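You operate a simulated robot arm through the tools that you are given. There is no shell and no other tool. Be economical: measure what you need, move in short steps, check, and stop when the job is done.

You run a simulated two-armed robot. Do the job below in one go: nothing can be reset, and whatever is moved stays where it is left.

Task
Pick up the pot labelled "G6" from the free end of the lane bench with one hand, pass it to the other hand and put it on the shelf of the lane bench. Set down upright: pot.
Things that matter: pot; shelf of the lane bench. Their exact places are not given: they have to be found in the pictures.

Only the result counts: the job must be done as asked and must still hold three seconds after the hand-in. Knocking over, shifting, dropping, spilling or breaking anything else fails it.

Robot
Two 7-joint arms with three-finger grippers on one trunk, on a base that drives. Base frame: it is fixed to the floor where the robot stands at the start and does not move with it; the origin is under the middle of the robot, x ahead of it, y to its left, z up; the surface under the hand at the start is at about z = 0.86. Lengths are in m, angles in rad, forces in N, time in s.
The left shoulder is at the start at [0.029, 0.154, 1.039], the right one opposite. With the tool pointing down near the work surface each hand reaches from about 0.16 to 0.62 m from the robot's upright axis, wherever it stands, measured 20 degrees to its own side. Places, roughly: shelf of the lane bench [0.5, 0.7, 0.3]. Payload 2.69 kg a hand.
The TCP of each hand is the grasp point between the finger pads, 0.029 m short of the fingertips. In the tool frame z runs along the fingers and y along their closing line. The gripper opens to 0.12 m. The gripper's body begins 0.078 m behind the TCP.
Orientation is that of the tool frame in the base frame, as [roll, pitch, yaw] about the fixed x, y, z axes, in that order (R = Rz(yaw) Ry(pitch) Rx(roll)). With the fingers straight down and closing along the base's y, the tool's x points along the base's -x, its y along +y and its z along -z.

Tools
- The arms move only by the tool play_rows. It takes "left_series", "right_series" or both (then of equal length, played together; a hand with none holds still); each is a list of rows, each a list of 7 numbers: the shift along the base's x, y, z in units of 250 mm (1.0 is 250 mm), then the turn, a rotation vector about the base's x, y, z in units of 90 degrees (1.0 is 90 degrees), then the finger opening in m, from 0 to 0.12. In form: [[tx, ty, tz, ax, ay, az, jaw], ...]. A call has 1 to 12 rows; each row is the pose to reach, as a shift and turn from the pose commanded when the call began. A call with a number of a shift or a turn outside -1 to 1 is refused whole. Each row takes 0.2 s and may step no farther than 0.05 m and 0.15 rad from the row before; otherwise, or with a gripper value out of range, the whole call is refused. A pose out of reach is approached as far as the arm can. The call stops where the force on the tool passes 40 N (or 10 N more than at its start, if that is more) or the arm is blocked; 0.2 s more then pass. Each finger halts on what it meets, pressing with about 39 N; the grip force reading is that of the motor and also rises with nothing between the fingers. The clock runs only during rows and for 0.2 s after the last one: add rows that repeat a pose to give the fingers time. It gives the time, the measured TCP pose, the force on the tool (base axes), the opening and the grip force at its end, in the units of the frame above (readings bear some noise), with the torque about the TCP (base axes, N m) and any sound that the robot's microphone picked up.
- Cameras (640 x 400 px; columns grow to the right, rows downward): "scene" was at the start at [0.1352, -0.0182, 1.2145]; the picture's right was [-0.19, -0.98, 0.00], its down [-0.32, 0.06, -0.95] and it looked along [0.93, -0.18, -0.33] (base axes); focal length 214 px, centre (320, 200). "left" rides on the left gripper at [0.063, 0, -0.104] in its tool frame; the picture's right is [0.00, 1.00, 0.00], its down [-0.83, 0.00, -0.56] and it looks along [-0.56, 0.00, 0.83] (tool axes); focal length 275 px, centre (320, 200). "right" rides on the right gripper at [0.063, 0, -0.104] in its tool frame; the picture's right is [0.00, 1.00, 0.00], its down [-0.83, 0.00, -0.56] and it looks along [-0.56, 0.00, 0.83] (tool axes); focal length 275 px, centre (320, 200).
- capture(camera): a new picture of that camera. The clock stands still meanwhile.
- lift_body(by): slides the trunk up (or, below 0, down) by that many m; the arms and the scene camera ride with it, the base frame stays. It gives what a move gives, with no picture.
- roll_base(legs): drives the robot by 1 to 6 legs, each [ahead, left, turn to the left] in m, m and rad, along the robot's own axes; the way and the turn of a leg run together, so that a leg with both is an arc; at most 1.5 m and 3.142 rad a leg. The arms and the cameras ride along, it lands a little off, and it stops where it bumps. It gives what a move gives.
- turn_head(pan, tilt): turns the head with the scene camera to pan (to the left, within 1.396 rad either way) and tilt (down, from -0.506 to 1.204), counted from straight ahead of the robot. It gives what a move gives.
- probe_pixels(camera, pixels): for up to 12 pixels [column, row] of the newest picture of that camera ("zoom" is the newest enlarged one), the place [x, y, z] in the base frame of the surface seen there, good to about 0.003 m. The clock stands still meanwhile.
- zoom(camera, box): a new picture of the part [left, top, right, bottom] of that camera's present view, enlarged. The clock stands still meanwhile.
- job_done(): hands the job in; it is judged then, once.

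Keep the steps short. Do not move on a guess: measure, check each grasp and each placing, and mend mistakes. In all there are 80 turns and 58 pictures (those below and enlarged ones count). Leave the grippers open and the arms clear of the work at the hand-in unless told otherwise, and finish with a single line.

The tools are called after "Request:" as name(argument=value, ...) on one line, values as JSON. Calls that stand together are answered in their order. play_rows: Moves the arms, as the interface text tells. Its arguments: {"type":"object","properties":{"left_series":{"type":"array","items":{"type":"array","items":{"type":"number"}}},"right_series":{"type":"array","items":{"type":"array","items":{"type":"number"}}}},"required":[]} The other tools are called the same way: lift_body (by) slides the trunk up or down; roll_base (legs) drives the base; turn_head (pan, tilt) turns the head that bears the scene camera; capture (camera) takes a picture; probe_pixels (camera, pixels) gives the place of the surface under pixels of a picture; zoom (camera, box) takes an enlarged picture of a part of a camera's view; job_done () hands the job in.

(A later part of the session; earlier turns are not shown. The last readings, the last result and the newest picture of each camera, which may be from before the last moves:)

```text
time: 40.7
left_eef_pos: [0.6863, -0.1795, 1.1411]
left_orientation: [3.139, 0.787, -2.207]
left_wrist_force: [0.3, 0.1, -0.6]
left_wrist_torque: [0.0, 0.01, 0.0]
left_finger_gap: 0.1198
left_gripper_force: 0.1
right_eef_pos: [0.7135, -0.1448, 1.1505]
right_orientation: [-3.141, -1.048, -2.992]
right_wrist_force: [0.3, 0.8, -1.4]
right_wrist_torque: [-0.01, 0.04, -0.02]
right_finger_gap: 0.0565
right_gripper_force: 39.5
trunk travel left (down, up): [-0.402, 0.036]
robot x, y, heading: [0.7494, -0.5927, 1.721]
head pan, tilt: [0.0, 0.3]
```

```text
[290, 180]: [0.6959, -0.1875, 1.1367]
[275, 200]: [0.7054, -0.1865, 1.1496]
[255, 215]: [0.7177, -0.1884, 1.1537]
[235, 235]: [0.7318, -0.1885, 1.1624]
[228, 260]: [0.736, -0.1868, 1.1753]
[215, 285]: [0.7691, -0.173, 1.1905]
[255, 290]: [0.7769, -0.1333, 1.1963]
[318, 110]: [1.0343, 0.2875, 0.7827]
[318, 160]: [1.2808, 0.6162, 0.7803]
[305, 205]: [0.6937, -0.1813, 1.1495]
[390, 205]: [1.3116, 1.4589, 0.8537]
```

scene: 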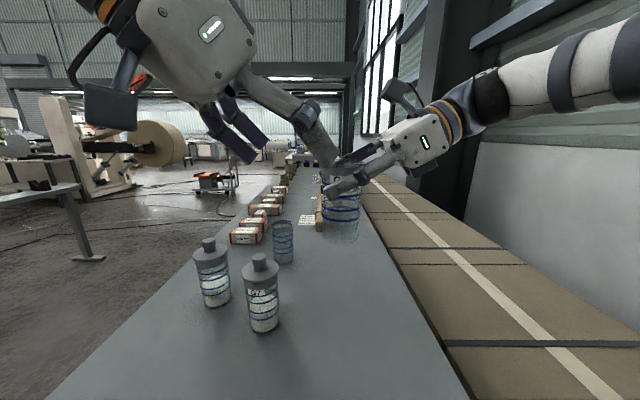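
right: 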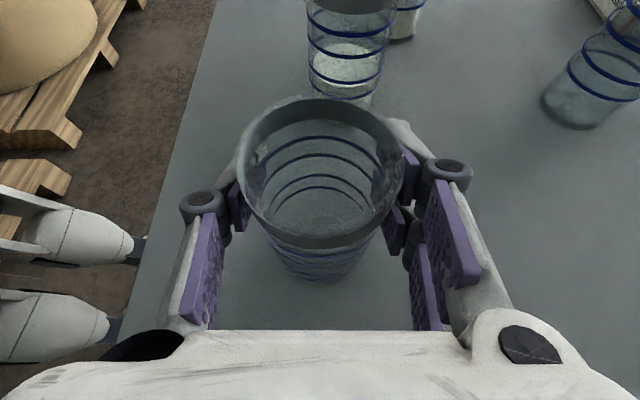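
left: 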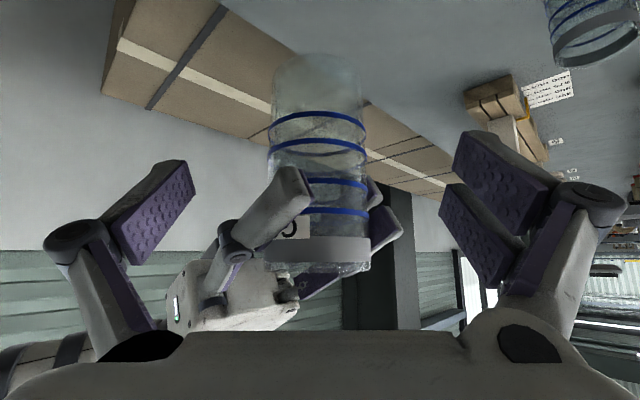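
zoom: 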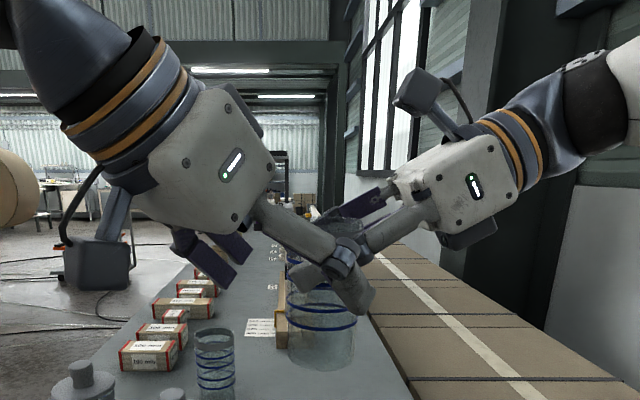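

Computed clearance between the two hands is about 1 cm or more. I advance the last 6 cm, slightly lower, then check before closing.

Request:
play_rows(left_series=[[0.023, 0.03, -0.056, 0, 0, 0, 0.12], [0.046, 0.06, -0.104, 0, 0, 0, 0.12], [0.069, 0.09, -0.14, 0, 0, 0, 0.12], [0.092, 0.12, -0.176, 0, 0, 0, 0.12]])

Request:
capture(camera="left")

Request:
zoom(camera="scene", box=[240, 100, 440, 240])

```text
time: 41.7
left_eef_pos: [0.7095, -0.1517, 1.0955]
left_orientation: [3.139, 0.787, -2.206]
left_wrist_force: [-0.3, -0.5, 0.9]
left_wrist_torque: [0.0, 0.03, 0.0]
left_finger_gap: 0.1195
left_gripper_force: 0.1
right_eef_pos: [0.7133, -0.1469, 1.1508]
right_orientation: [3.14, -1.047, -2.992]
right_wrist_force: [0.6, -0.8, -1.8]
right_wrist_torque: [-0.01, 0.04, -0.02]
right_finger_gap: 0.0562
right_gripper_force: 38.7
trunk travel left (down, up): [-0.402, 0.036]
robot x, y, heading: [0.7507, -0.5908, 1.722]
head pan, tilt: [0.0, 0.3]
```

```text
26 pictures are left
```

left: 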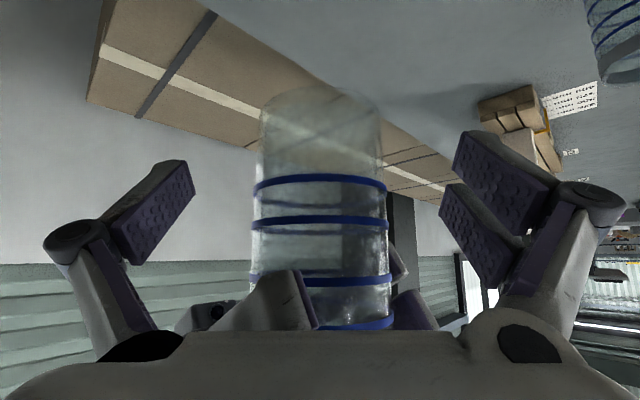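

```text
2.86 times, centred on (340, 170) of scene
```

zoom: 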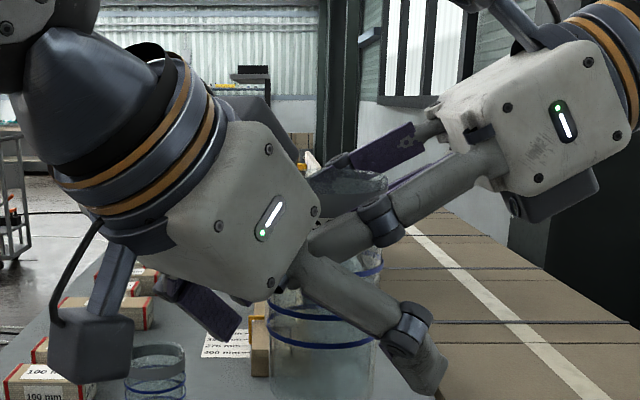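

Both hands clear, pot centred between left pads. I close the left hand.

Request:
play_rows(left_series=[[0, 0, 0, 0, 0, 0, 0.09], [0, 0, 0, 0, 0, 0, 0.065], [0, 0, 0, 0, 0, 0, 0.05], [0, 0, 0, 0, 0, 0, 0.03], [0, 0, 0, 0, 0, 0, 0.03], [0, 0, 0, 0, 0, 0, 0.03]])

Request:
capture(camera="left")

```text
time: 43.1
left_eef_pos: [0.7104, -0.1508, 1.0968]
left_orientation: [3.138, 0.786, -2.209]
left_wrist_force: [-3.5, 0.9, -0.1]
left_wrist_torque: [0.13, 0.15, -0.04]
left_finger_gap: 0.0558
left_gripper_force: 38.5
right_eef_pos: [0.7132, -0.1464, 1.1519]
right_orientation: [3.14, -1.047, -2.991]
right_wrist_force: [4.3, -1.9, -0.4]
right_wrist_torque: [-0.18, -0.35, 0.04]
right_finger_gap: 0.0563
right_gripper_force: 39.3
trunk travel left (down, up): [-0.402, 0.036]
robot x, y, heading: [0.7507, -0.5921, 1.723]
head pan, tilt: [0.0, 0.3]
```

```text
24 pictures are left
```

left: 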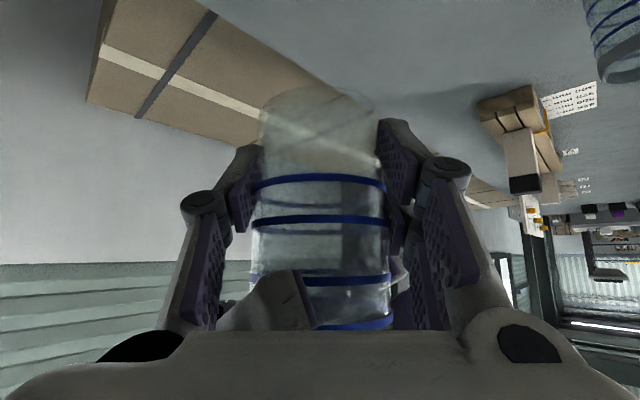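

Left grip is firm: gap 0.0558, 38.5 N. I open the right hand only slightly (to 0.072, to avoid touching the left palm) and draw it back along its axis.

Request:
play_rows(right_series=[[0, 0, 0, 0, 0, 0, 0.064], [0, 0, 0, 0, 0, 0, 0.072], [0, 0, 0, 0, 0, 0, 0.072]])

Request:
play_rows(right_series=[[0.051, 0.008, 0.03, 0, 0, 0, 0.072], [0.103, 0.015, 0.06, 0, 0, 0, 0.072], [0.206, 0.031, 0.12, 0, 0, 0, 0.072], [0.343, 0.051, 0.2, 0, 0, 0, 0.072], [0.48, 0.072, 0.28, 0, 0, 0, 0.072], [0.617, 0.092, 0.36, 0, 0, 0, 0.072]])

Request:
capture(camera="scene")

```text
time: 43.9
left_eef_pos: [0.7108, -0.1524, 1.0962]
left_orientation: [3.138, 0.784, -2.209]
left_wrist_force: [2.3, -2.5, -1.1]
left_wrist_torque: [0.2, 0.08, 0.1]
left_finger_gap: 0.0557
left_gripper_force: 39.0
right_eef_pos: [0.7133, -0.1468, 1.1509]
right_orientation: [3.14, -1.05, -2.992]
right_wrist_force: [-2.0, 2.3, 1.1]
right_wrist_torque: [-0.02, 0.02, -0.1]
right_finger_gap: 0.07
right_gripper_force: 0.0
trunk travel left (down, up): [-0.402, 0.036]
robot x, y, heading: [0.7466, -0.5941, 1.721]
head pan, tilt: [0.0, 0.3]
```

```text
time: 45.3
left_eef_pos: [0.7087, -0.1517, 1.0965]
left_orientation: [3.139, 0.785, -2.208]
left_wrist_force: [-0.9, 0.0, -0.1]
left_wrist_torque: [0.0, -0.01, 0.03]
left_finger_gap: 0.0556
left_gripper_force: 38.7
right_eef_pos: [0.8671, -0.1212, 1.2381]
right_orientation: [-3.139, -1.048, -2.993]
right_wrist_force: [0.5, -0.2, 0.4]
right_wrist_torque: [0.0, -0.02, -0.01]
right_finger_gap: 0.072
right_gripper_force: 0.0
trunk travel left (down, up): [-0.402, 0.036]
robot x, y, heading: [0.7484, -0.5946, 1.721]
head pan, tilt: [0.0, 0.3]
```

```text
23 pictures are left
```

scene: 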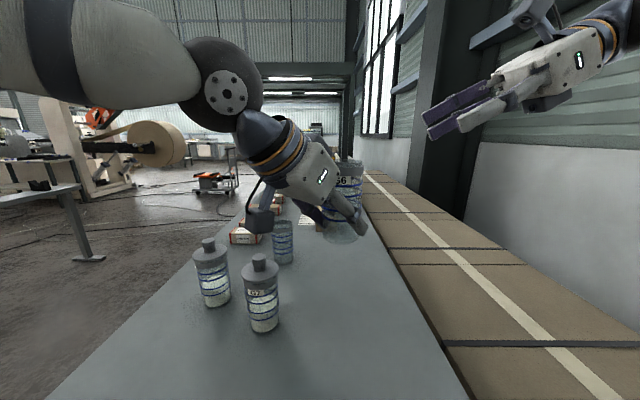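

The left hand alone holds the pot. I drive back 0.22 m, clear of the bench.

Request:
roll_base(legs=[[-0.22, 0, 0]])

Request:
play_rows(right_series=[[0.076, -0.1, 0, 0, 0, 0, 0.1], [0.152, -0.2, 0, 0, 0, 0, 0.1], [0.228, -0.3, 0, 0, 0, 0, 0.12], [0.304, -0.4, 0, 0, 0, 0, 0.12], [0.38, -0.5, 0, 0, 0, 0, 0.12], [0.456, -0.6, 0, 0, 0, 0, 0.12], [0.53, -0.7, 0, 0, 0, 0, 0.12], [0.608, -0.8, 0, 0, 0, 0, 0.12]], left_series=[[0.006, -0.04, 0, 0, 0, 0, 0.03], [0.012, -0.08, 0, 0, 0, 0, 0.03], [0.018, -0.12, 0, 0, 0, 0, 0.03], [0.024, -0.16, 0, 0, 0, 0, 0.03], [0.03, -0.2, 0, 0, 0, 0, 0.03], [0.036, -0.24, 0, 0, 0, 0, 0.03], [0.042, -0.28, 0, 0, 0, 0, 0.03], [0.048, -0.32, 0, 0, 0, 0, 0.03]])

Request:
turn_head(pan=0.0, tilt=0.7)

Request:
capture(camera="scene")

```text
time: 47.0
left_eef_pos: [0.7432, -0.3677, 1.0978]
left_orientation: [3.138, 0.788, -2.209]
left_wrist_force: [-0.2, 0.3, 0.2]
left_wrist_torque: [-0.02, 0.03, 0.02]
left_finger_gap: 0.0556
left_gripper_force: 39.1
right_eef_pos: [0.9007, -0.3398, 1.2386]
right_orientation: [3.138, -1.048, -2.993]
right_wrist_force: [-0.7, -0.1, 0.3]
right_wrist_torque: [0.0, 0.01, -0.02]
right_finger_gap: 0.0721
right_gripper_force: 0.1
trunk travel left (down, up): [-0.402, 0.036]
robot x, y, heading: [0.7819, -0.8096, 1.723]
head pan, tilt: [0.0, 0.3]
```

```text
time: 48.8
left_eef_pos: [0.7565, -0.4499, 1.096]
left_orientation: [3.137, 0.785, -2.21]
left_wrist_force: [-0.6, -0.6, 0.5]
left_wrist_torque: [0.01, 0.0, 0.01]
left_finger_gap: 0.0554
left_gripper_force: 38.9
right_eef_pos: [1.0534, -0.5389, 1.238]
right_orientation: [3.14, -1.048, -2.993]
right_wrist_force: [0.4, -0.8, -0.2]
right_wrist_torque: [0.01, 0.01, 0.0]
right_finger_gap: 0.12
right_gripper_force: 0.1
trunk travel left (down, up): [-0.402, 0.036]
robot x, y, heading: [0.7838, -0.8065, 1.723]
head pan, tilt: [0.0, 0.3]
```

```text
time: 49.7
left_eef_pos: [0.7554, -0.4485, 1.0968]
left_orientation: [3.137, 0.786, -2.209]
left_wrist_force: [0.5, -0.7, -0.1]
left_wrist_torque: [-0.02, -0.01, 0.0]
left_finger_gap: 0.0558
left_gripper_force: 39.0
right_eef_pos: [1.0523, -0.5376, 1.237]
right_orientation: [3.141, -1.047, -2.993]
right_wrist_force: [-1.3, 0.1, -1.3]
right_wrist_torque: [0.0, 0.0, -0.01]
right_finger_gap: 0.1201
right_gripper_force: 0.1
trunk travel left (down, up): [-0.402, 0.036]
robot x, y, heading: [0.7794, -0.8131, 1.722]
head pan, tilt: [0.0, 0.7]
```

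```text
22 pictures are left
```

scene: 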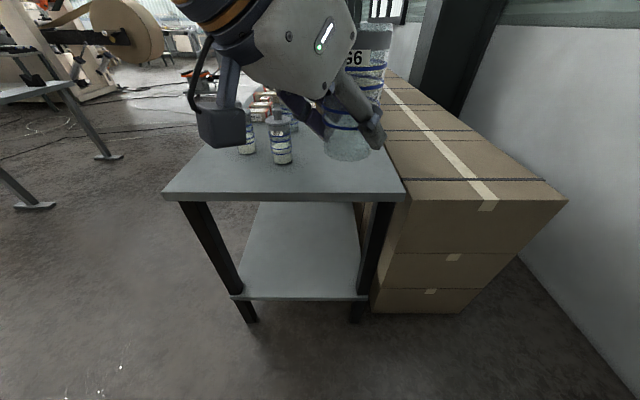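

Pot is 0.19 m clear of the bench edge. I lower the trunk by 0.39 m.

Request:
lift_body(by=-0.39)

Request:
capture(camera="scene")

```text
time: 53.4
left_eef_pos: [0.7527, -0.4251, 0.7295]
left_orientation: [-3.006, 0.792, -2.026]
left_wrist_force: [-0.3, -0.2, 0.4]
left_wrist_torque: [0.01, 0.03, 0.01]
left_finger_gap: 0.0558
left_gripper_force: 39.3
right_eef_pos: [1.0515, -0.5392, 0.8495]
right_orientation: [3.14, -1.046, -2.993]
right_wrist_force: [0.1, 0.8, 0.5]
right_wrist_torque: [-0.02, -0.02, 0.01]
right_finger_gap: 0.1201
right_gripper_force: 0.1
trunk travel left (down, up): [-0.012, 0.426]
robot x, y, heading: [0.7832, -0.8099, 1.72]
head pan, tilt: [0.0, 0.7]
```

```text
21 pictures are left
```

scene: 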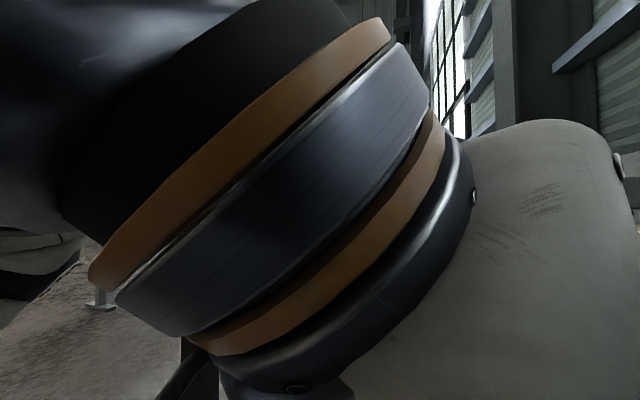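

The left wrist pose shifted a bit (and it is now very close to the head camera). Hand still grips. I take a look from the left camera before moving.

Request:
capture(camera="left")

Request:
capture(camera="right")

```text
20 pictures are left
```

left: 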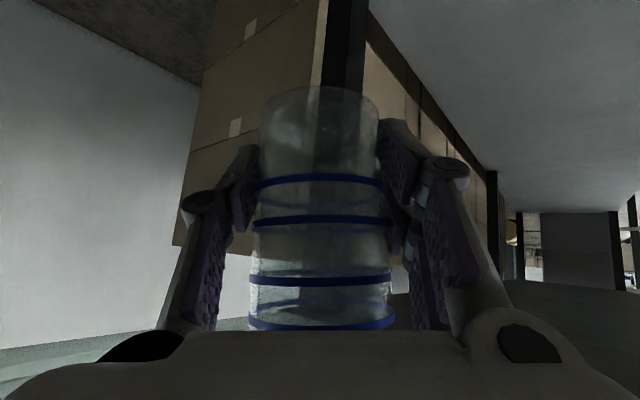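

```text
19 pictures are left
```

right: 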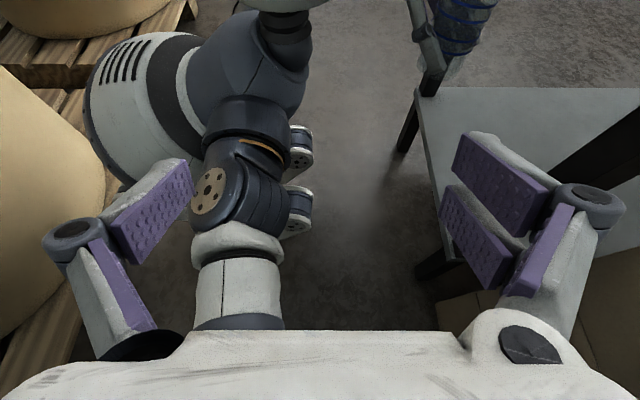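

Grip is unchanged. I lower the left hand in small steps, moving a little forward, and see what it settles to.

Request:
play_rows(left_series=[[-0.005, 0.03, -0.08, 0, 0, 0, 0.03], [-0.01, 0.06, -0.16, 0, 0, 0, 0.03], [-0.015, 0.09, -0.24, 0, 0, 0, 0.03], [-0.018, 0.12, -0.32, 0, 0, 0, 0.03], [-0.018, 0.12, -0.4, 0, 0, 0, 0.03]])

Request:
capture(camera="scene")

```text
time: 53.9
left_eef_pos: [0.7472, -0.3998, 0.7135]
left_orientation: [-2.962, 0.782, -1.951]
left_wrist_force: [-0.3, -1.0, -0.3]
left_wrist_torque: [0.0, 0.05, 0.05]
left_finger_gap: 0.0557
left_gripper_force: 38.8
right_eef_pos: [1.0519, -0.5393, 0.8493]
right_orientation: [3.139, -1.047, -2.995]
right_wrist_force: [-0.2, -0.9, -0.2]
right_wrist_torque: [0.0, 0.03, -0.01]
right_finger_gap: 0.1198
right_gripper_force: 0.0
trunk travel left (down, up): [-0.012, 0.426]
robot x, y, heading: [0.7806, -0.8086, 1.72]
head pan, tilt: [0.0, 0.7]
stopped in row 2 (left hand): the arm was blocked; the commanded pose is now the measured one
```

```text
18 pictures are left
```

scene: 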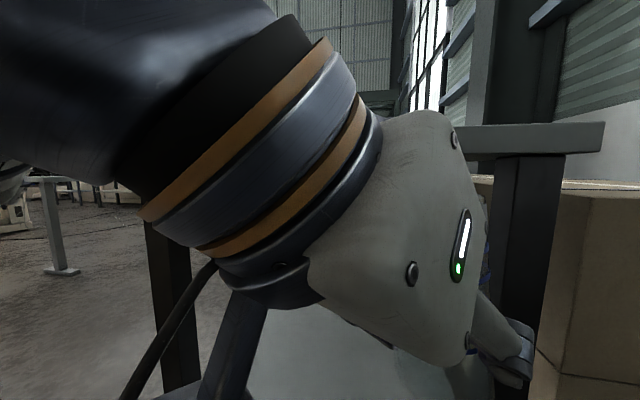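

The left arm is blocked, apparently by its elbow against something low on the robot. I raise the trunk 0.16 m to relieve it; the reach should still suffice.

Request:
lift_body(by=0.16)

Request:
turn_head(pan=0.9, tilt=0.9)

Request:
capture(camera="scene")

```text
time: 55.7
left_eef_pos: [0.7492, -0.4021, 0.8766]
left_orientation: [-2.968, 0.796, -1.962]
left_wrist_force: [-0.1, -0.3, 1.2]
left_wrist_torque: [-0.03, 0.05, -0.01]
left_finger_gap: 0.0556
left_gripper_force: 38.6
right_eef_pos: [1.051, -0.5385, 1.0086]
right_orientation: [-3.142, -1.047, -2.997]
right_wrist_force: [0.0, 0.3, 0.0]
right_wrist_torque: [-0.01, -0.01, 0.02]
right_finger_gap: 0.12
right_gripper_force: 0.1
trunk travel left (down, up): [-0.172, 0.266]
robot x, y, heading: [0.7827, -0.8101, 1.719]
head pan, tilt: [0.0, 0.7]
```

```text
time: 56.9
left_eef_pos: [0.7509, -0.4039, 0.8777]
left_orientation: [-2.966, 0.798, -1.96]
left_wrist_force: [-0.2, -0.6, 0.5]
left_wrist_torque: [-0.01, 0.0, -0.02]
left_finger_gap: 0.0553
left_gripper_force: 39.2
right_eef_pos: [1.0516, -0.5392, 1.008]
right_orientation: [3.14, -1.047, -2.994]
right_wrist_force: [-0.4, -0.5, -0.4]
right_wrist_torque: [0.02, -0.02, -0.01]
right_finger_gap: 0.1201
right_gripper_force: 0.2
trunk travel left (down, up): [-0.172, 0.266]
robot x, y, heading: [0.7851, -0.8113, 1.723]
head pan, tilt: [0.901, 0.901]
```

```text
17 pictures are left
```

scene: 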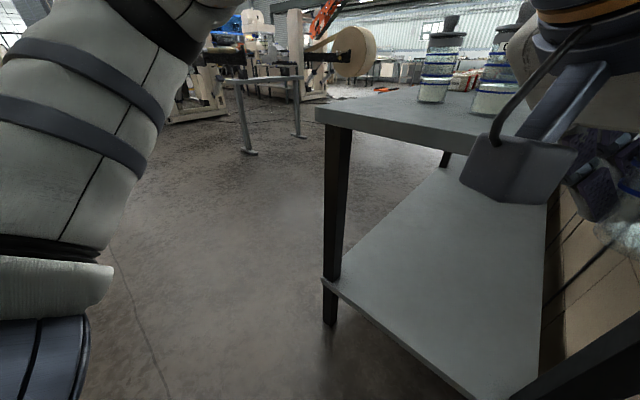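

The left elbow is actually up; the likely culprit was the hand (its low-hanging camera) meeting the robot's own base. I keep the hand farther forward. First I level the pot again (remove the ≈0.18 rad tilt) and move 3 cm forward.

Request:
play_rows(left_series=[[-0.006, 0.04, 0, 0.012, 0.038, 0, 0.03], [-0.018, 0.12, 0, 0.0236, 0.077, 0, 0.03], [-0.018, 0.12, 0, 0.0236, 0.077, 0, 0.03]])

```text
time: 57.7
left_eef_pos: [0.7451, -0.3741, 0.8749]
left_orientation: [3.139, 0.771, -2.087]
left_wrist_force: [0.5, -0.1, -0.8]
left_wrist_torque: [0.01, 0.01, 0.03]
left_finger_gap: 0.0556
left_gripper_force: 38.9
right_eef_pos: [1.0514, -0.5383, 1.009]
right_orientation: [3.139, -1.048, -2.993]
right_wrist_force: [-0.5, -0.6, -0.3]
right_wrist_torque: [-0.04, 0.04, 0.02]
right_finger_gap: 0.1202
right_gripper_force: 0.0
trunk travel left (down, up): [-0.172, 0.266]
robot x, y, heading: [0.7825, -0.8113, 1.718]
head pan, tilt: [0.901, 0.901]
```

Roll is level again (pitch 0.771, I add 0.015). Pot is ≈0.11 m short of the bench edge. I lower by 0.24 m.

Request:
play_rows(left_series=[[0, 0, -0.1, 0.004, -0.002, 0, 0.03], [0, 0, -0.22, 0.0083, -0.0047, 0, 0.03], [0, 0, -0.34, 0.0083, -0.0047, 0, 0.03], [0, 0, -0.46, 0.0083, -0.0047, 0, 0.03], [0, 0, -0.58, 0.0083, -0.0047, 0, 0.03], [0, 0, -0.7, 0.0083, -0.0047, 0, 0.03], [0, 0, -0.82, 0.0083, -0.0047, 0, 0.03], [0, 0, -0.92, 0.0083, -0.0047, 0, 0.03], [0, 0, -0.96, 0.0083, -0.0047, 0, 0.03]])

Request:
turn_head(pan=0.25, tilt=0.9)

Request:
capture(camera="scene")

```text
time: 59.7
left_eef_pos: [0.745, -0.3735, 0.6368]
left_orientation: [3.14, 0.791, -2.089]
left_wrist_force: [-0.1, -0.1, 0.2]
left_wrist_torque: [0.0, 0.0, -0.02]
left_finger_gap: 0.0555
left_gripper_force: 38.8
right_eef_pos: [1.053, -0.54, 1.0083]
right_orientation: [3.14, -1.048, -2.994]
right_wrist_force: [-0.4, -0.3, -0.4]
right_wrist_torque: [0.02, -0.03, 0.0]
right_finger_gap: 0.1202
right_gripper_force: 0.1
trunk travel left (down, up): [-0.172, 0.266]
robot x, y, heading: [0.7826, -0.8119, 1.717]
head pan, tilt: [0.901, 0.901]
```

```text
time: 60.7
left_eef_pos: [0.745, -0.3748, 0.6373]
left_orientation: [3.139, 0.791, -2.089]
left_wrist_force: [0.9, -0.6, -0.3]
left_wrist_torque: [-0.02, 0.01, -0.01]
left_finger_gap: 0.0554
left_gripper_force: 38.9
right_eef_pos: [1.0521, -0.5389, 1.0087]
right_orientation: [3.14, -1.048, -2.993]
right_wrist_force: [-0.4, 0.6, 1.1]
right_wrist_torque: [0.01, -0.03, -0.02]
right_finger_gap: 0.1201
right_gripper_force: 0.1
trunk travel left (down, up): [-0.172, 0.266]
robot x, y, heading: [0.7807, -0.8105, 1.72]
head pan, tilt: [0.25, 0.901]
```

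```text
16 pictures are left
```

scene: 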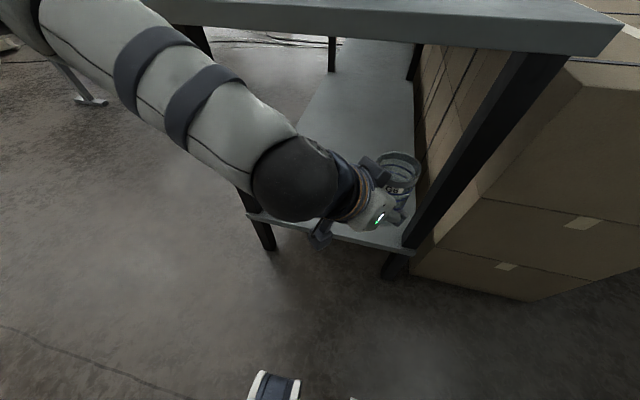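

Pot is upright. I lower another 0.245 m and shift 5 cm to the robot's left, away from the far leg.

Request:
play_rows(left_series=[[-0.02, -0.003, -0.1, 0, 0, 0, 0.03], [-0.04, -0.006, -0.21, 0, 0, 0, 0.03], [-0.07, -0.01, -0.32, 0, 0, 0, 0.03], [-0.1, -0.015, -0.43, 0, 0, 0, 0.03], [-0.13, -0.02, -0.54, 0, 0, 0, 0.03], [-0.16, -0.024, -0.65, 0, 0, 0, 0.03], [-0.19, -0.028, -0.76, 0, 0, 0, 0.03], [-0.2, -0.03, -0.87, 0, 0, 0, 0.03], [-0.2, -0.03, -0.96, 0, 0, 0, 0.03], [-0.2, -0.03, -1.0, 0, 0, 0, 0.03]])

Request:
capture(camera="scene")

Request:
capture(camera="left")

```text
time: 62.9
left_eef_pos: [0.6813, -0.3806, 0.4506]
left_orientation: [-3.141, 0.789, -2.089]
left_wrist_force: [0.6, -0.6, 0.1]
left_wrist_torque: [-0.03, 0.02, -0.02]
left_finger_gap: 0.0555
left_gripper_force: 38.7
left hand out of reach, approached as far as the arm can: row 7, 8, 9, 10
right_eef_pos: [1.0525, -0.5392, 1.0082]
right_orientation: [3.138, -1.048, -2.995]
right_wrist_force: [0.2, -0.8, 0.2]
right_wrist_torque: [-0.01, 0.03, -0.03]
right_finger_gap: 0.12
right_gripper_force: 0.1
trunk travel left (down, up): [-0.172, 0.266]
robot x, y, heading: [0.7827, -0.8126, 1.718]
head pan, tilt: [0.25, 0.901]
```

```text
15 pictures are left
```

scene: 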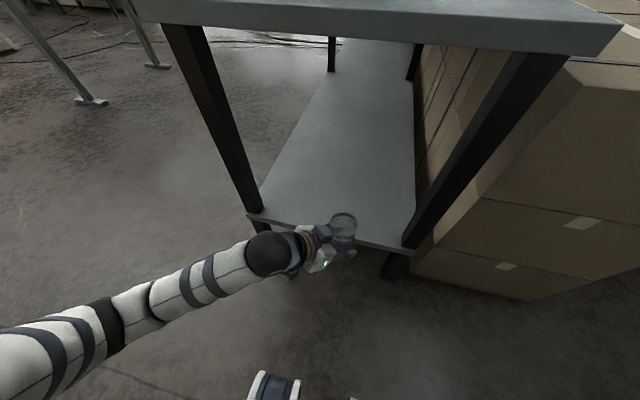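

```text
14 pictures are left
```

left: 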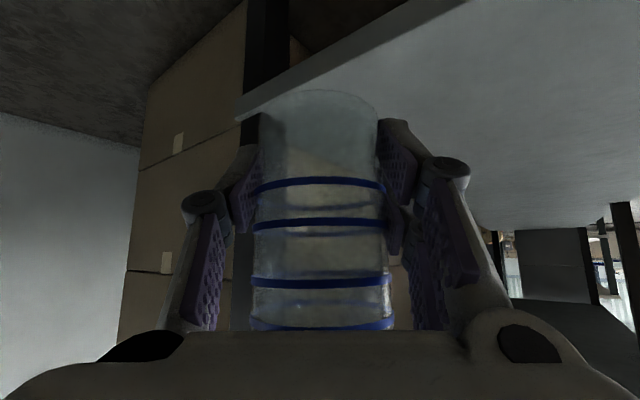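

Arm is at its reach limit at z=0.45, with the pot level. I lower the trunk 0.07 m for the rest, keeping ≈4 cm above shelf height.

Request:
lift_body(by=-0.07)

Request:
probe_pixels(camera="scene", pixels=[[300, 225], [390, 240], [258, 213], [403, 245], [340, 150], [245, 195], [430, 235]])

```text
time: 64.0
left_eef_pos: [0.6842, -0.3886, 0.3446]
left_orientation: [-3.071, 0.723, -2.041]
left_wrist_force: [0.2, 0.0, 0.1]
left_wrist_torque: [-0.01, 0.0, 0.01]
left_finger_gap: 0.0553
left_gripper_force: 38.6
right_eef_pos: [1.0516, -0.5383, 0.9374]
right_orientation: [3.138, -1.048, -2.991]
right_wrist_force: [0.3, 0.6, 0.8]
right_wrist_torque: [0.03, 0.01, 0.01]
right_finger_gap: 0.12
right_gripper_force: 0.0
trunk travel left (down, up): [-0.102, 0.336]
robot x, y, heading: [0.7838, -0.8096, 1.72]
head pan, tilt: [0.25, 0.901]
```

```text
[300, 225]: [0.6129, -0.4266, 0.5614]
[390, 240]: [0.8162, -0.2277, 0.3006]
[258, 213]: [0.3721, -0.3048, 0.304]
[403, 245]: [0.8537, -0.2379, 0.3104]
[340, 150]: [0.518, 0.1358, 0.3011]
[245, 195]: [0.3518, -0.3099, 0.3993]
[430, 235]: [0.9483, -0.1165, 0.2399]
```

The arm went lower and tilted a little while riding (roll −3.071, pitch 0.723). I correct the level and raise it 4 cm.

Request:
play_rows(left_series=[[0, 0, 0.06, 0.02, 0.005, 0, 0.03], [0, 0, 0.12, 0.04, 0.009, 0, 0.03], [0, 0, 0.16, 0.0516, 0.0115, 0, 0.03], [0, 0, 0.16, 0.0516, 0.0115, 0, 0.03]])

```text
time: 65.0
left_eef_pos: [0.6629, -0.3914, 0.3764]
left_orientation: [-3.139, 0.78, -2.088]
left_wrist_force: [0.7, 0.5, 0.3]
left_wrist_torque: [-0.01, 0.03, 0.03]
left_finger_gap: 0.0557
left_gripper_force: 39.2
left hand out of reach, approached as far as the arm can: row 1, 2, 3, 4
right_eef_pos: [1.0522, -0.5387, 0.9387]
right_orientation: [3.139, -1.048, -2.991]
right_wrist_force: [0.0, -0.2, -0.1]
right_wrist_torque: [0.01, 0.0, 0.0]
right_finger_gap: 0.1199
right_gripper_force: 0.1
trunk travel left (down, up): [-0.102, 0.336]
robot x, y, heading: [0.7798, -0.8154, 1.719]
head pan, tilt: [0.25, 0.901]
```

Pot is level at z=0.376 but this is the arm's lower limit relative to the shoulder. I lower the trunk the remaining ≈0.09 m so that the arm has free range, then re-level.

Request:
lift_body(by=-0.09)

Request:
capture(camera="scene")

```text
time: 66.3
left_eef_pos: [0.6583, -0.3888, 0.2807]
left_orientation: [-3.102, 0.749, -2.063]
left_wrist_force: [0.7, 0.9, 0.2]
left_wrist_torque: [-0.02, 0.01, 0.0]
left_finger_gap: 0.0554
left_gripper_force: 39.0
right_eef_pos: [1.0516, -0.5385, 0.8488]
right_orientation: [3.141, -1.049, -2.993]
right_wrist_force: [-0.1, -0.3, 0.2]
right_wrist_torque: [0.01, 0.04, -0.01]
right_finger_gap: 0.1201
right_gripper_force: 0.1
trunk travel left (down, up): [-0.012, 0.426]
robot x, y, heading: [0.778, -0.8077, 1.722]
head pan, tilt: [0.25, 0.901]
```

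```text
13 pictures are left
```

scene: 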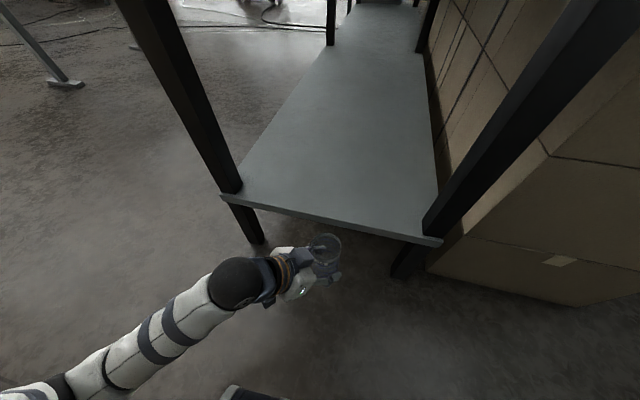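

Now I raise 0.105 m and re-level.

Request:
play_rows(left_series=[[0, 0, 0.1, 0.015, 0.003, 0, 0.03], [0, 0, 0.2, 0.03, 0.0067, 0, 0.03], [0, 0, 0.3, 0.03, 0.0067, 0, 0.03], [0, 0, 0.4, 0.03, 0.0067, 0, 0.03], [0, 0, 0.42, 0.03, 0.0067, 0, 0.03]])

```text
time: 67.5
left_eef_pos: [0.66, -0.3807, 0.3797]
left_orientation: [3.138, 0.784, -2.095]
left_wrist_force: [-0.9, 0.3, -0.3]
left_wrist_torque: [-0.03, 0.02, 0.01]
left_finger_gap: 0.055
left_gripper_force: 38.4
left hand out of reach, approached as far as the arm can: row 4, 5
right_eef_pos: [1.0519, -0.5391, 0.8476]
right_orientation: [3.141, -1.048, -2.994]
right_wrist_force: [-0.4, 0.6, -0.6]
right_wrist_torque: [0.01, 0.01, 0.0]
right_finger_gap: 0.1199
right_gripper_force: 0.0
trunk travel left (down, up): [-0.012, 0.426]
robot x, y, heading: [0.783, -0.8111, 1.718]
head pan, tilt: [0.25, 0.901]
```

Level at z=0.38. Before driving in I probe the left forearm's position relative to the near leg, and pull the right hand back.

Request:
play_rows(right_series=[[0.012, -0.1, 0.04, 0, 0, 0, 0.12], [0.024, -0.2, 0.08, 0, 0, 0, 0.12], [0.036, -0.3, 0.12, 0, 0, 0, 0.12], [0.048, -0.4, 0.16, 0, 0, 0, 0.12]])

Request:
capture(camera="scene")

Request:
probe_pixels(camera="scene", pixels=[[240, 270], [190, 310], [140, 340], [100, 370], [60, 385], [230, 195], [300, 275], [222, 197], [440, 240]])

```text
time: 68.5
left_eef_pos: [0.6605, -0.3812, 0.3799]
left_orientation: [3.138, 0.784, -2.094]
left_wrist_force: [0.4, -1.1, -1.1]
left_wrist_torque: [-0.01, -0.01, -0.02]
left_finger_gap: 0.0554
left_gripper_force: 39.3
right_eef_pos: [1.0633, -0.5983, 0.8269]
right_orientation: [3.137, -1.048, -2.989]
right_wrist_force: [0.0, 0.0, -0.5]
right_wrist_torque: [0.01, 0.01, -0.01]
right_finger_gap: 0.1197
right_gripper_force: 0.0
right hand out of reach, approached as far as the arm can: row 1, 2, 3, 4
trunk travel left (down, up): [-0.012, 0.426]
robot x, y, heading: [0.7798, -0.8085, 1.718]
head pan, tilt: [0.25, 0.901]
```

```text
12 pictures are left
```

scene: 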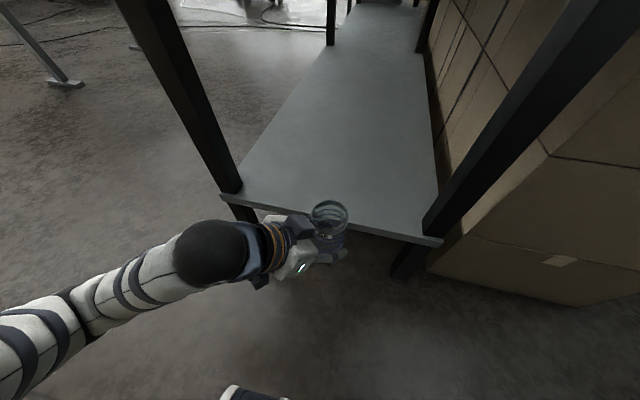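

```text
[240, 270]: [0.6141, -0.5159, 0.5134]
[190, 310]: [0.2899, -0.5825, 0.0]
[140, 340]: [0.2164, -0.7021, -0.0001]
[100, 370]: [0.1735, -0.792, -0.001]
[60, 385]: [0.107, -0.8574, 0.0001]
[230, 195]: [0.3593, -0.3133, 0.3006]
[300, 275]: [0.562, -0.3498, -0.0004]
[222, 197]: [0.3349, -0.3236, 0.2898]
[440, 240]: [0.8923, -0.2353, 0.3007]
```

Request:
probe_pixels(camera="scene", pixels=[[205, 250], [150, 270], [110, 290], [70, 315], [30, 345], [328, 240], [328, 207], [310, 215], [347, 213], [250, 245]])

```text
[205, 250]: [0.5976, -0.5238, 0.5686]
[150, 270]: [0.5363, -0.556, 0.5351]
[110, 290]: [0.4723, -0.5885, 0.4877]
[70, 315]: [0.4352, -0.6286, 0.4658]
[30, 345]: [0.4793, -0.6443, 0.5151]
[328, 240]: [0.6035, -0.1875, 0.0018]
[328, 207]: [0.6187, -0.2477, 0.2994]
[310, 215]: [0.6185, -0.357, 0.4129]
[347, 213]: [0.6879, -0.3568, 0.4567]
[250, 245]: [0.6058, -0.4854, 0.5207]
```

The elbow (≈(0.43,-0.64)) will stay ~6 cm clear of the near leg. I drive ahead 0.225 m, bringing the pot ≈0.12 m inside the shelf end.

Request:
roll_base(legs=[[0.12, 0, 0], [0.105, 0, 0]])

Request:
turn_head(pan=0.25, tilt=1.1)

Request:
capture(camera="scene")

Request:
capture(camera="left")

```text
time: 70.6
left_eef_pos: [0.6254, -0.1641, 0.3834]
left_orientation: [3.131, 0.793, -2.095]
left_wrist_force: [-0.2, -0.2, -0.4]
left_wrist_torque: [-0.03, -0.01, 0.01]
left_finger_gap: 0.0554
left_gripper_force: 38.7
right_eef_pos: [1.0306, -0.3831, 0.8289]
right_orientation: [3.122, -1.048, -2.974]
right_wrist_force: [-0.1, 0.4, 0.0]
right_wrist_torque: [0.01, 0.0, 0.0]
right_finger_gap: 0.1202
right_gripper_force: 0.2
trunk travel left (down, up): [-0.012, 0.426]
robot x, y, heading: [0.7484, -0.5919, 1.724]
head pan, tilt: [0.25, 0.901]
stopped in leg 2: the robot was blocked; the commanded pose is now the measured one
```

```text
time: 71.3
left_eef_pos: [0.6261, -0.1627, 0.3841]
left_orientation: [3.13, 0.791, -2.096]
left_wrist_force: [0.3, -0.4, 0.9]
left_wrist_torque: [-0.02, 0.0, 0.0]
left_finger_gap: 0.0554
left_gripper_force: 39.3
right_eef_pos: [1.0294, -0.3839, 0.8295]
right_orientation: [3.12, -1.047, -2.971]
right_wrist_force: [0.9, -0.6, -0.6]
right_wrist_torque: [-0.04, -0.02, 0.0]
right_finger_gap: 0.1201
right_gripper_force: 0.0
trunk travel left (down, up): [-0.012, 0.426]
robot x, y, heading: [0.7483, -0.5911, 1.723]
head pan, tilt: [0.25, 1.1]
```

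```text
11 pictures are left
```

scene: 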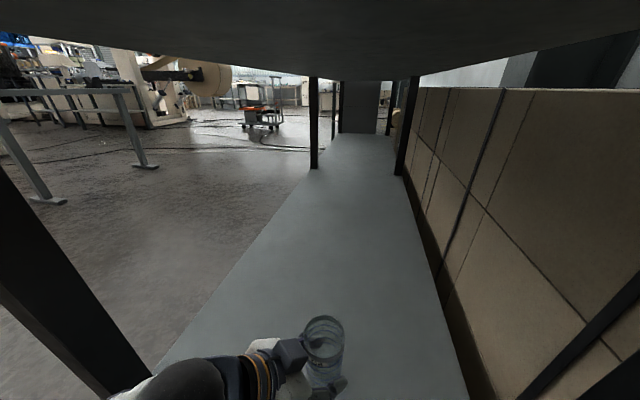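

```text
10 pictures are left
```

left: 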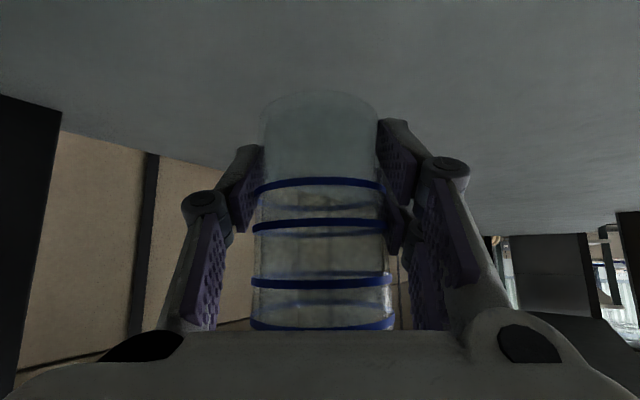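

The base was stopped at the last centimetre (the head/arm just met the bench). I back off 2 cm to relieve the contact; the pot is still ≈0.10 m inside.

Request:
roll_base(legs=[[-0.02, 0, 0]])

Request:
probe_pixels(camera="scene", pixels=[[300, 270], [370, 350], [400, 390], [240, 330], [310, 322], [342, 325]])

```text
time: 72.1
left_eef_pos: [0.6278, -0.1814, 0.3818]
left_orientation: [3.132, 0.788, -2.096]
left_wrist_force: [0.3, 0.8, 0.2]
left_wrist_torque: [-0.03, -0.02, 0.01]
left_finger_gap: 0.0552
left_gripper_force: 39.1
right_eef_pos: [1.0329, -0.4, 0.8292]
right_orientation: [3.125, -1.048, -2.975]
right_wrist_force: [-1.3, -1.1, 0.3]
right_wrist_torque: [0.02, 0.01, 0.01]
right_finger_gap: 0.1202
right_gripper_force: 0.1
trunk travel left (down, up): [-0.012, 0.426]
robot x, y, heading: [0.7521, -0.6092, 1.725]
head pan, tilt: [0.25, 1.1]
```

```text
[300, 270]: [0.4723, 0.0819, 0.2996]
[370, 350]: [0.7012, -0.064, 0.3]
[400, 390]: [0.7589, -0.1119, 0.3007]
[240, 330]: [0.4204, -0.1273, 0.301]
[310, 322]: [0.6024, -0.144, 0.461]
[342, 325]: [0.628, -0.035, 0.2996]
```

Now I lower 3.8 cm to just above the shelf.

Request:
play_rows(left_series=[[0, 0, -0.04, 0, 0, 0, 0.03], [0, 0, -0.08, 0, 0, 0, 0.03], [0, 0, -0.12, 0, 0, 0, 0.03], [0, 0, -0.15, 0, 0, 0, 0.03]])

Request:
capture(camera="left")

```text
time: 73.1
left_eef_pos: [0.6291, -0.1803, 0.3449]
left_orientation: [3.133, 0.789, -2.093]
left_wrist_force: [-0.5, 0.6, -0.6]
left_wrist_torque: [0.0, 0.01, 0.0]
left_finger_gap: 0.0553
left_gripper_force: 39.0
right_eef_pos: [1.033, -0.4015, 0.8277]
right_orientation: [3.126, -1.047, -2.976]
right_wrist_force: [-0.1, 0.5, -0.7]
right_wrist_torque: [0.02, 0.0, 0.0]
right_finger_gap: 0.1199
right_gripper_force: 0.0
trunk travel left (down, up): [-0.012, 0.426]
robot x, y, heading: [0.7494, -0.609, 1.719]
head pan, tilt: [0.25, 1.1]
```

```text
9 pictures are left
```

left: 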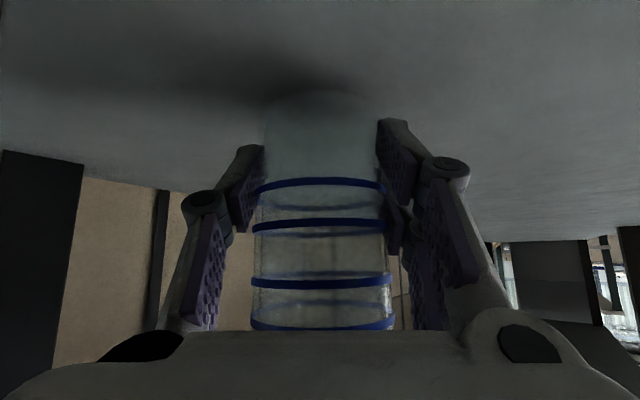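

The shadow shows it is nearly down. I go down in 2 mm steps, watching the force.

Request:
play_rows(left_series=[[0, 0, -0.008, 0, 0, 0, 0.03], [0, 0, -0.016, 0, 0, 0, 0.03], [0, 0, -0.024, 0, 0, 0, 0.03]])

```text
time: 73.9
left_eef_pos: [0.6287, -0.1822, 0.3389]
left_orientation: [3.135, 0.79, -2.094]
left_wrist_force: [-0.8, -0.4, -0.2]
left_wrist_torque: [0.01, -0.01, 0.02]
left_finger_gap: 0.0555
left_gripper_force: 39.7
right_eef_pos: [1.0323, -0.402, 0.8295]
right_orientation: [3.126, -1.047, -2.977]
right_wrist_force: [-0.4, -0.3, 0.3]
right_wrist_torque: [0.0, 0.02, 0.01]
right_finger_gap: 0.1199
right_gripper_force: 0.1
trunk travel left (down, up): [-0.012, 0.426]
robot x, y, heading: [0.7494, -0.6069, 1.725]
head pan, tilt: [0.25, 1.1]
```

Request:
play_rows(left_series=[[0, 0, -0.006, 0, 0, 0, 0.03], [0, 0, -0.012, 0, 0, 0, 0.03]])

```text
time: 74.5
left_eef_pos: [0.6289, -0.1819, 0.3352]
left_orientation: [3.133, 0.789, -2.098]
left_wrist_force: [0.0, -0.2, -0.1]
left_wrist_torque: [0.0, 0.02, 0.0]
left_finger_gap: 0.0552
left_gripper_force: 38.6
right_eef_pos: [1.0332, -0.4011, 0.8291]
right_orientation: [3.125, -1.046, -2.976]
right_wrist_force: [0.9, 0.4, 0.0]
right_wrist_torque: [-0.03, 0.02, -0.04]
right_finger_gap: 0.12
right_gripper_force: 0.0
trunk travel left (down, up): [-0.012, 0.426]
robot x, y, heading: [0.7523, -0.61, 1.727]
head pan, tilt: [0.25, 1.1]
```

No contact yet; a little further.

Request:
play_rows(left_series=[[0, 0, -0.006, 0, 0, 0, 0.03], [0, 0, -0.012, 0, 0, 0, 0.03]])

Request:
zoom(camera="left", box=[240, 60, 400, 160])

```text
time: 75.1
left_eef_pos: [0.6299, -0.1803, 0.337]
left_orientation: [3.131, 0.796, -2.097]
left_wrist_force: [-3.3, -6.5, 24.2]
left_wrist_torque: [-0.3, 0.65, 0.13]
left_finger_gap: 0.0556
left_gripper_force: 39.3
right_eef_pos: [1.0334, -0.402, 0.8286]
right_orientation: [3.125, -1.049, -2.976]
right_wrist_force: [0.9, 0.1, 0.0]
right_wrist_torque: [-0.01, 0.02, -0.03]
right_finger_gap: 0.1199
right_gripper_force: 0.1
trunk travel left (down, up): [-0.012, 0.426]
robot x, y, heading: [0.7508, -0.6095, 1.722]
head pan, tilt: [0.25, 1.1]
```

```text
4.00 times, centred on (320, 110) of left
```

zoom: 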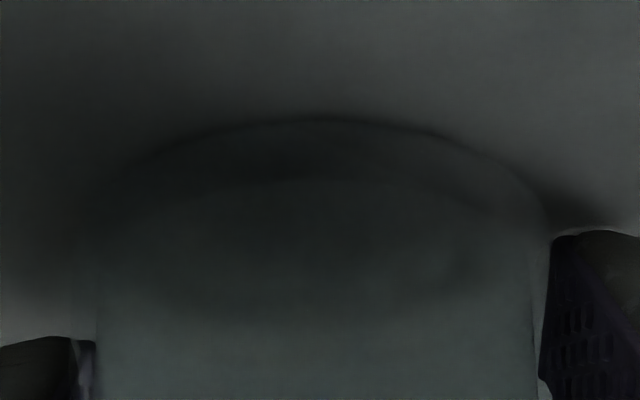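

Contact: 24 N upward, so the pot stands on the shelf. I relieve the pressure a bit and open the left hand gradually.

Request:
play_rows(left_series=[[0, 0, 0.006, 0, 0, 0, 0.03], [0, 0, 0.006, 0, 0, 0, 0.06], [0, 0, 0.006, 0, 0, 0, 0.07], [0, 0, 0.006, 0, 0, 0, 0.085], [0, 0, 0.006, 0, 0, 0, 0.1], [0, 0, 0.006, 0, 0, 0, 0.1]])

Request:
capture(camera="left")

```text
time: 76.5
left_eef_pos: [0.6281, -0.1815, 0.3341]
left_orientation: [3.132, 0.788, -2.094]
left_wrist_force: [-0.7, -0.4, -1.2]
left_wrist_torque: [-0.04, -0.03, -0.01]
left_finger_gap: 0.0998
left_gripper_force: 0.1
right_eef_pos: [1.034, -0.4014, 0.8283]
right_orientation: [3.126, -1.048, -2.977]
right_wrist_force: [-0.6, 0.7, -0.5]
right_wrist_torque: [0.01, -0.02, -0.02]
right_finger_gap: 0.1202
right_gripper_force: 0.1
trunk travel left (down, up): [-0.012, 0.426]
robot x, y, heading: [0.7489, -0.6085, 1.722]
head pan, tilt: [0.25, 1.1]
```

```text
7 pictures are left
```

left: 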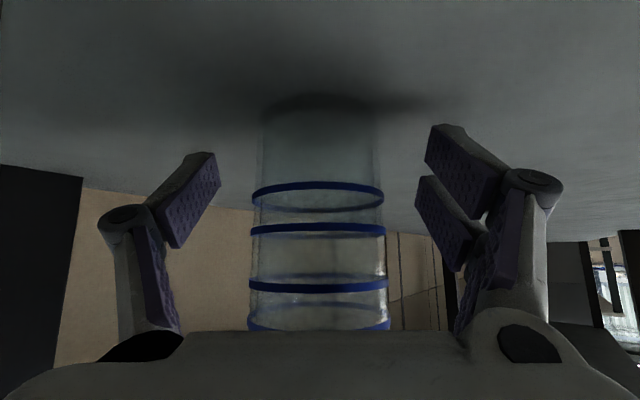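

Pot stands upright by itself, fingers clear. I withdraw the left hand backwards along its pointing direction, and slightly up.

Request:
play_rows(left_series=[[-0.025, -0.043, 0.01, 0, 0, 0, 0.1], [-0.05, -0.087, 0.03, 0, 0, 0, 0.1], [-0.075, -0.13, 0.06, 0, 0, 0, 0.1], [-0.1, -0.173, 0.09, 0, 0, 0, 0.1], [-0.125, -0.217, 0.11, 0, 0, 0, 0.1], [-0.15, -0.26, 0.12, 0, 0, 0, 0.1]])

Request:
capture(camera="left")

```text
time: 77.9
left_eef_pos: [0.5893, -0.2137, 0.3317]
left_orientation: [3.133, 0.789, -2.097]
left_wrist_force: [-1.3, 0.3, -0.7]
left_wrist_torque: [0.0, -0.05, 0.03]
left_finger_gap: 0.1
left_gripper_force: 0.0
left hand out of reach, approached as far as the arm can: row 3, 4, 5, 6
right_eef_pos: [1.0336, -0.4011, 0.8289]
right_orientation: [3.124, -1.048, -2.976]
right_wrist_force: [-0.1, 0.0, -0.2]
right_wrist_torque: [-0.02, -0.04, 0.03]
right_finger_gap: 0.1199
right_gripper_force: 0.1
trunk travel left (down, up): [-0.012, 0.426]
robot x, y, heading: [0.7497, -0.6065, 1.721]
head pan, tilt: [0.25, 1.1]
```

```text
6 pictures are left
```

left: 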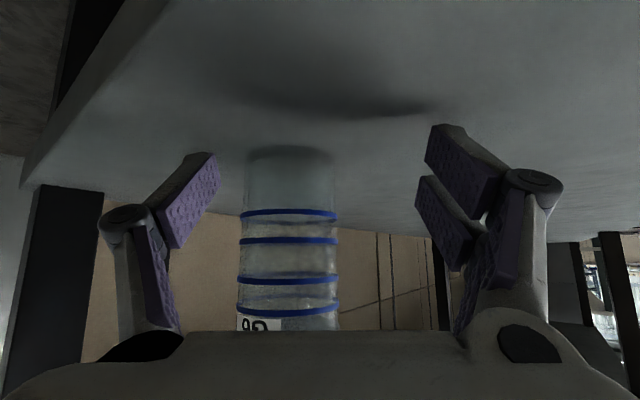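

Pot stands untouched; fingertips are just behind it but low (≈5 mm above the shelf). I raise the trunk 2 cm, then back the base away 0.2 m.

Request:
lift_body(by=0.02)

```text
time: 78.6
left_eef_pos: [0.5893, -0.2119, 0.3543]
left_orientation: [3.133, 0.791, -2.097]
left_wrist_force: [-1.0, -0.5, 0.0]
left_wrist_torque: [0.02, 0.01, 0.01]
left_finger_gap: 0.0999
left_gripper_force: 0.0
right_eef_pos: [1.0332, -0.4034, 0.8466]
right_orientation: [3.115, -1.051, -2.965]
right_wrist_force: [-0.2, 1.0, 0.2]
right_wrist_torque: [-0.01, 0.02, 0.0]
right_finger_gap: 0.12
right_gripper_force: 0.0
trunk travel left (down, up): [-0.032, 0.406]
robot x, y, heading: [0.7494, -0.614, 1.724]
head pan, tilt: [0.25, 1.1]
```

Request:
roll_base(legs=[[-0.2, 0, 0]])

Request:
turn_head(pan=0.15, tilt=0.75)

Request:
capture(camera="scene")

```text
time: 80.2
left_eef_pos: [0.6195, -0.4046, 0.3506]
left_orientation: [3.138, 0.785, -2.096]
left_wrist_force: [-0.3, -0.2, -0.8]
left_wrist_torque: [-0.01, -0.01, 0.0]
left_finger_gap: 0.1
left_gripper_force: 0.1
right_eef_pos: [1.062, -0.5913, 0.8447]
right_orientation: [3.13, -1.051, -2.983]
right_wrist_force: [0.3, -0.1, -0.1]
right_wrist_torque: [-0.03, -0.01, 0.01]
right_finger_gap: 0.1203
right_gripper_force: 0.2
trunk travel left (down, up): [-0.032, 0.406]
robot x, y, heading: [0.782, -0.8072, 1.717]
head pan, tilt: [0.25, 1.1]
```

```text
time: 81.0
left_eef_pos: [0.6202, -0.4047, 0.3492]
left_orientation: [3.138, 0.783, -2.096]
left_wrist_force: [0.3, 0.3, 0.8]
left_wrist_torque: [0.0, 0.04, -0.01]
left_finger_gap: 0.0999
left_gripper_force: 0.1
right_eef_pos: [1.0631, -0.5929, 0.8446]
right_orientation: [3.128, -1.049, -2.982]
right_wrist_force: [0.8, -0.1, 0.3]
right_wrist_torque: [0.0, 0.03, 0.01]
right_finger_gap: 0.12
right_gripper_force: 0.0
trunk travel left (down, up): [-0.032, 0.406]
robot x, y, heading: [0.7778, -0.8046, 1.718]
head pan, tilt: [0.15, 0.75]
```

```text
5 pictures are left
```

scene: 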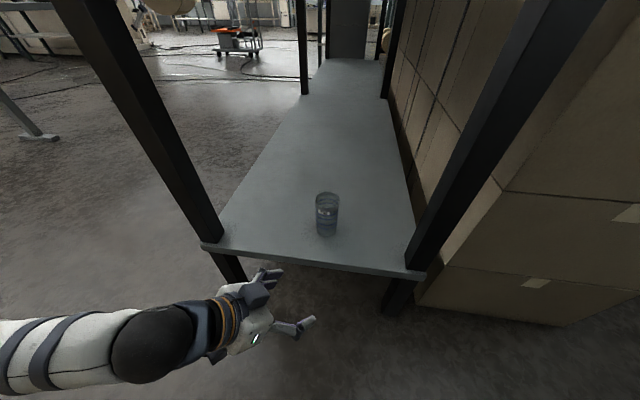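

G6 stands upright on the shelf, hand withdrawn. I raise the trunk to check that the other pots on the bench are undisturbed.

Request:
lift_body(by=0.35)

Request:
capture(camera="scene")

```text
time: 84.4
left_eef_pos: [0.6186, -0.4032, 0.701]
left_orientation: [3.14, 0.784, -2.095]
left_wrist_force: [-0.2, 0.4, -0.2]
left_wrist_torque: [0.01, 0.0, 0.0]
left_finger_gap: 0.1001
left_gripper_force: 0.1
right_eef_pos: [1.0637, -0.5929, 1.1949]
right_orientation: [3.131, -1.05, -2.984]
right_wrist_force: [-0.6, 0.3, 0.5]
right_wrist_torque: [-0.01, 0.01, -0.01]
right_finger_gap: 0.1206
right_gripper_force: 0.0
trunk travel left (down, up): [-0.382, 0.056]
robot x, y, heading: [0.7795, -0.8089, 1.715]
head pan, tilt: [0.15, 0.75]
```

```text
4 pictures are left
```

scene: 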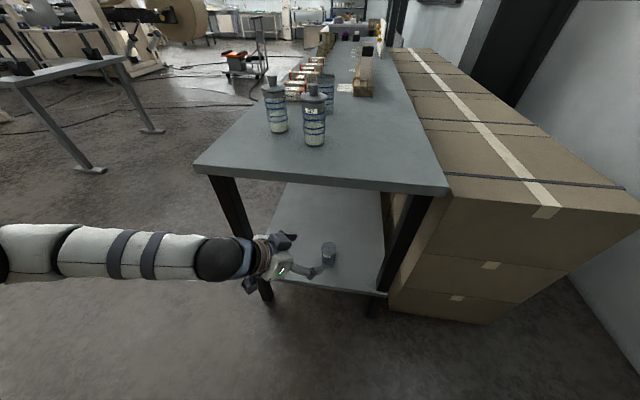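

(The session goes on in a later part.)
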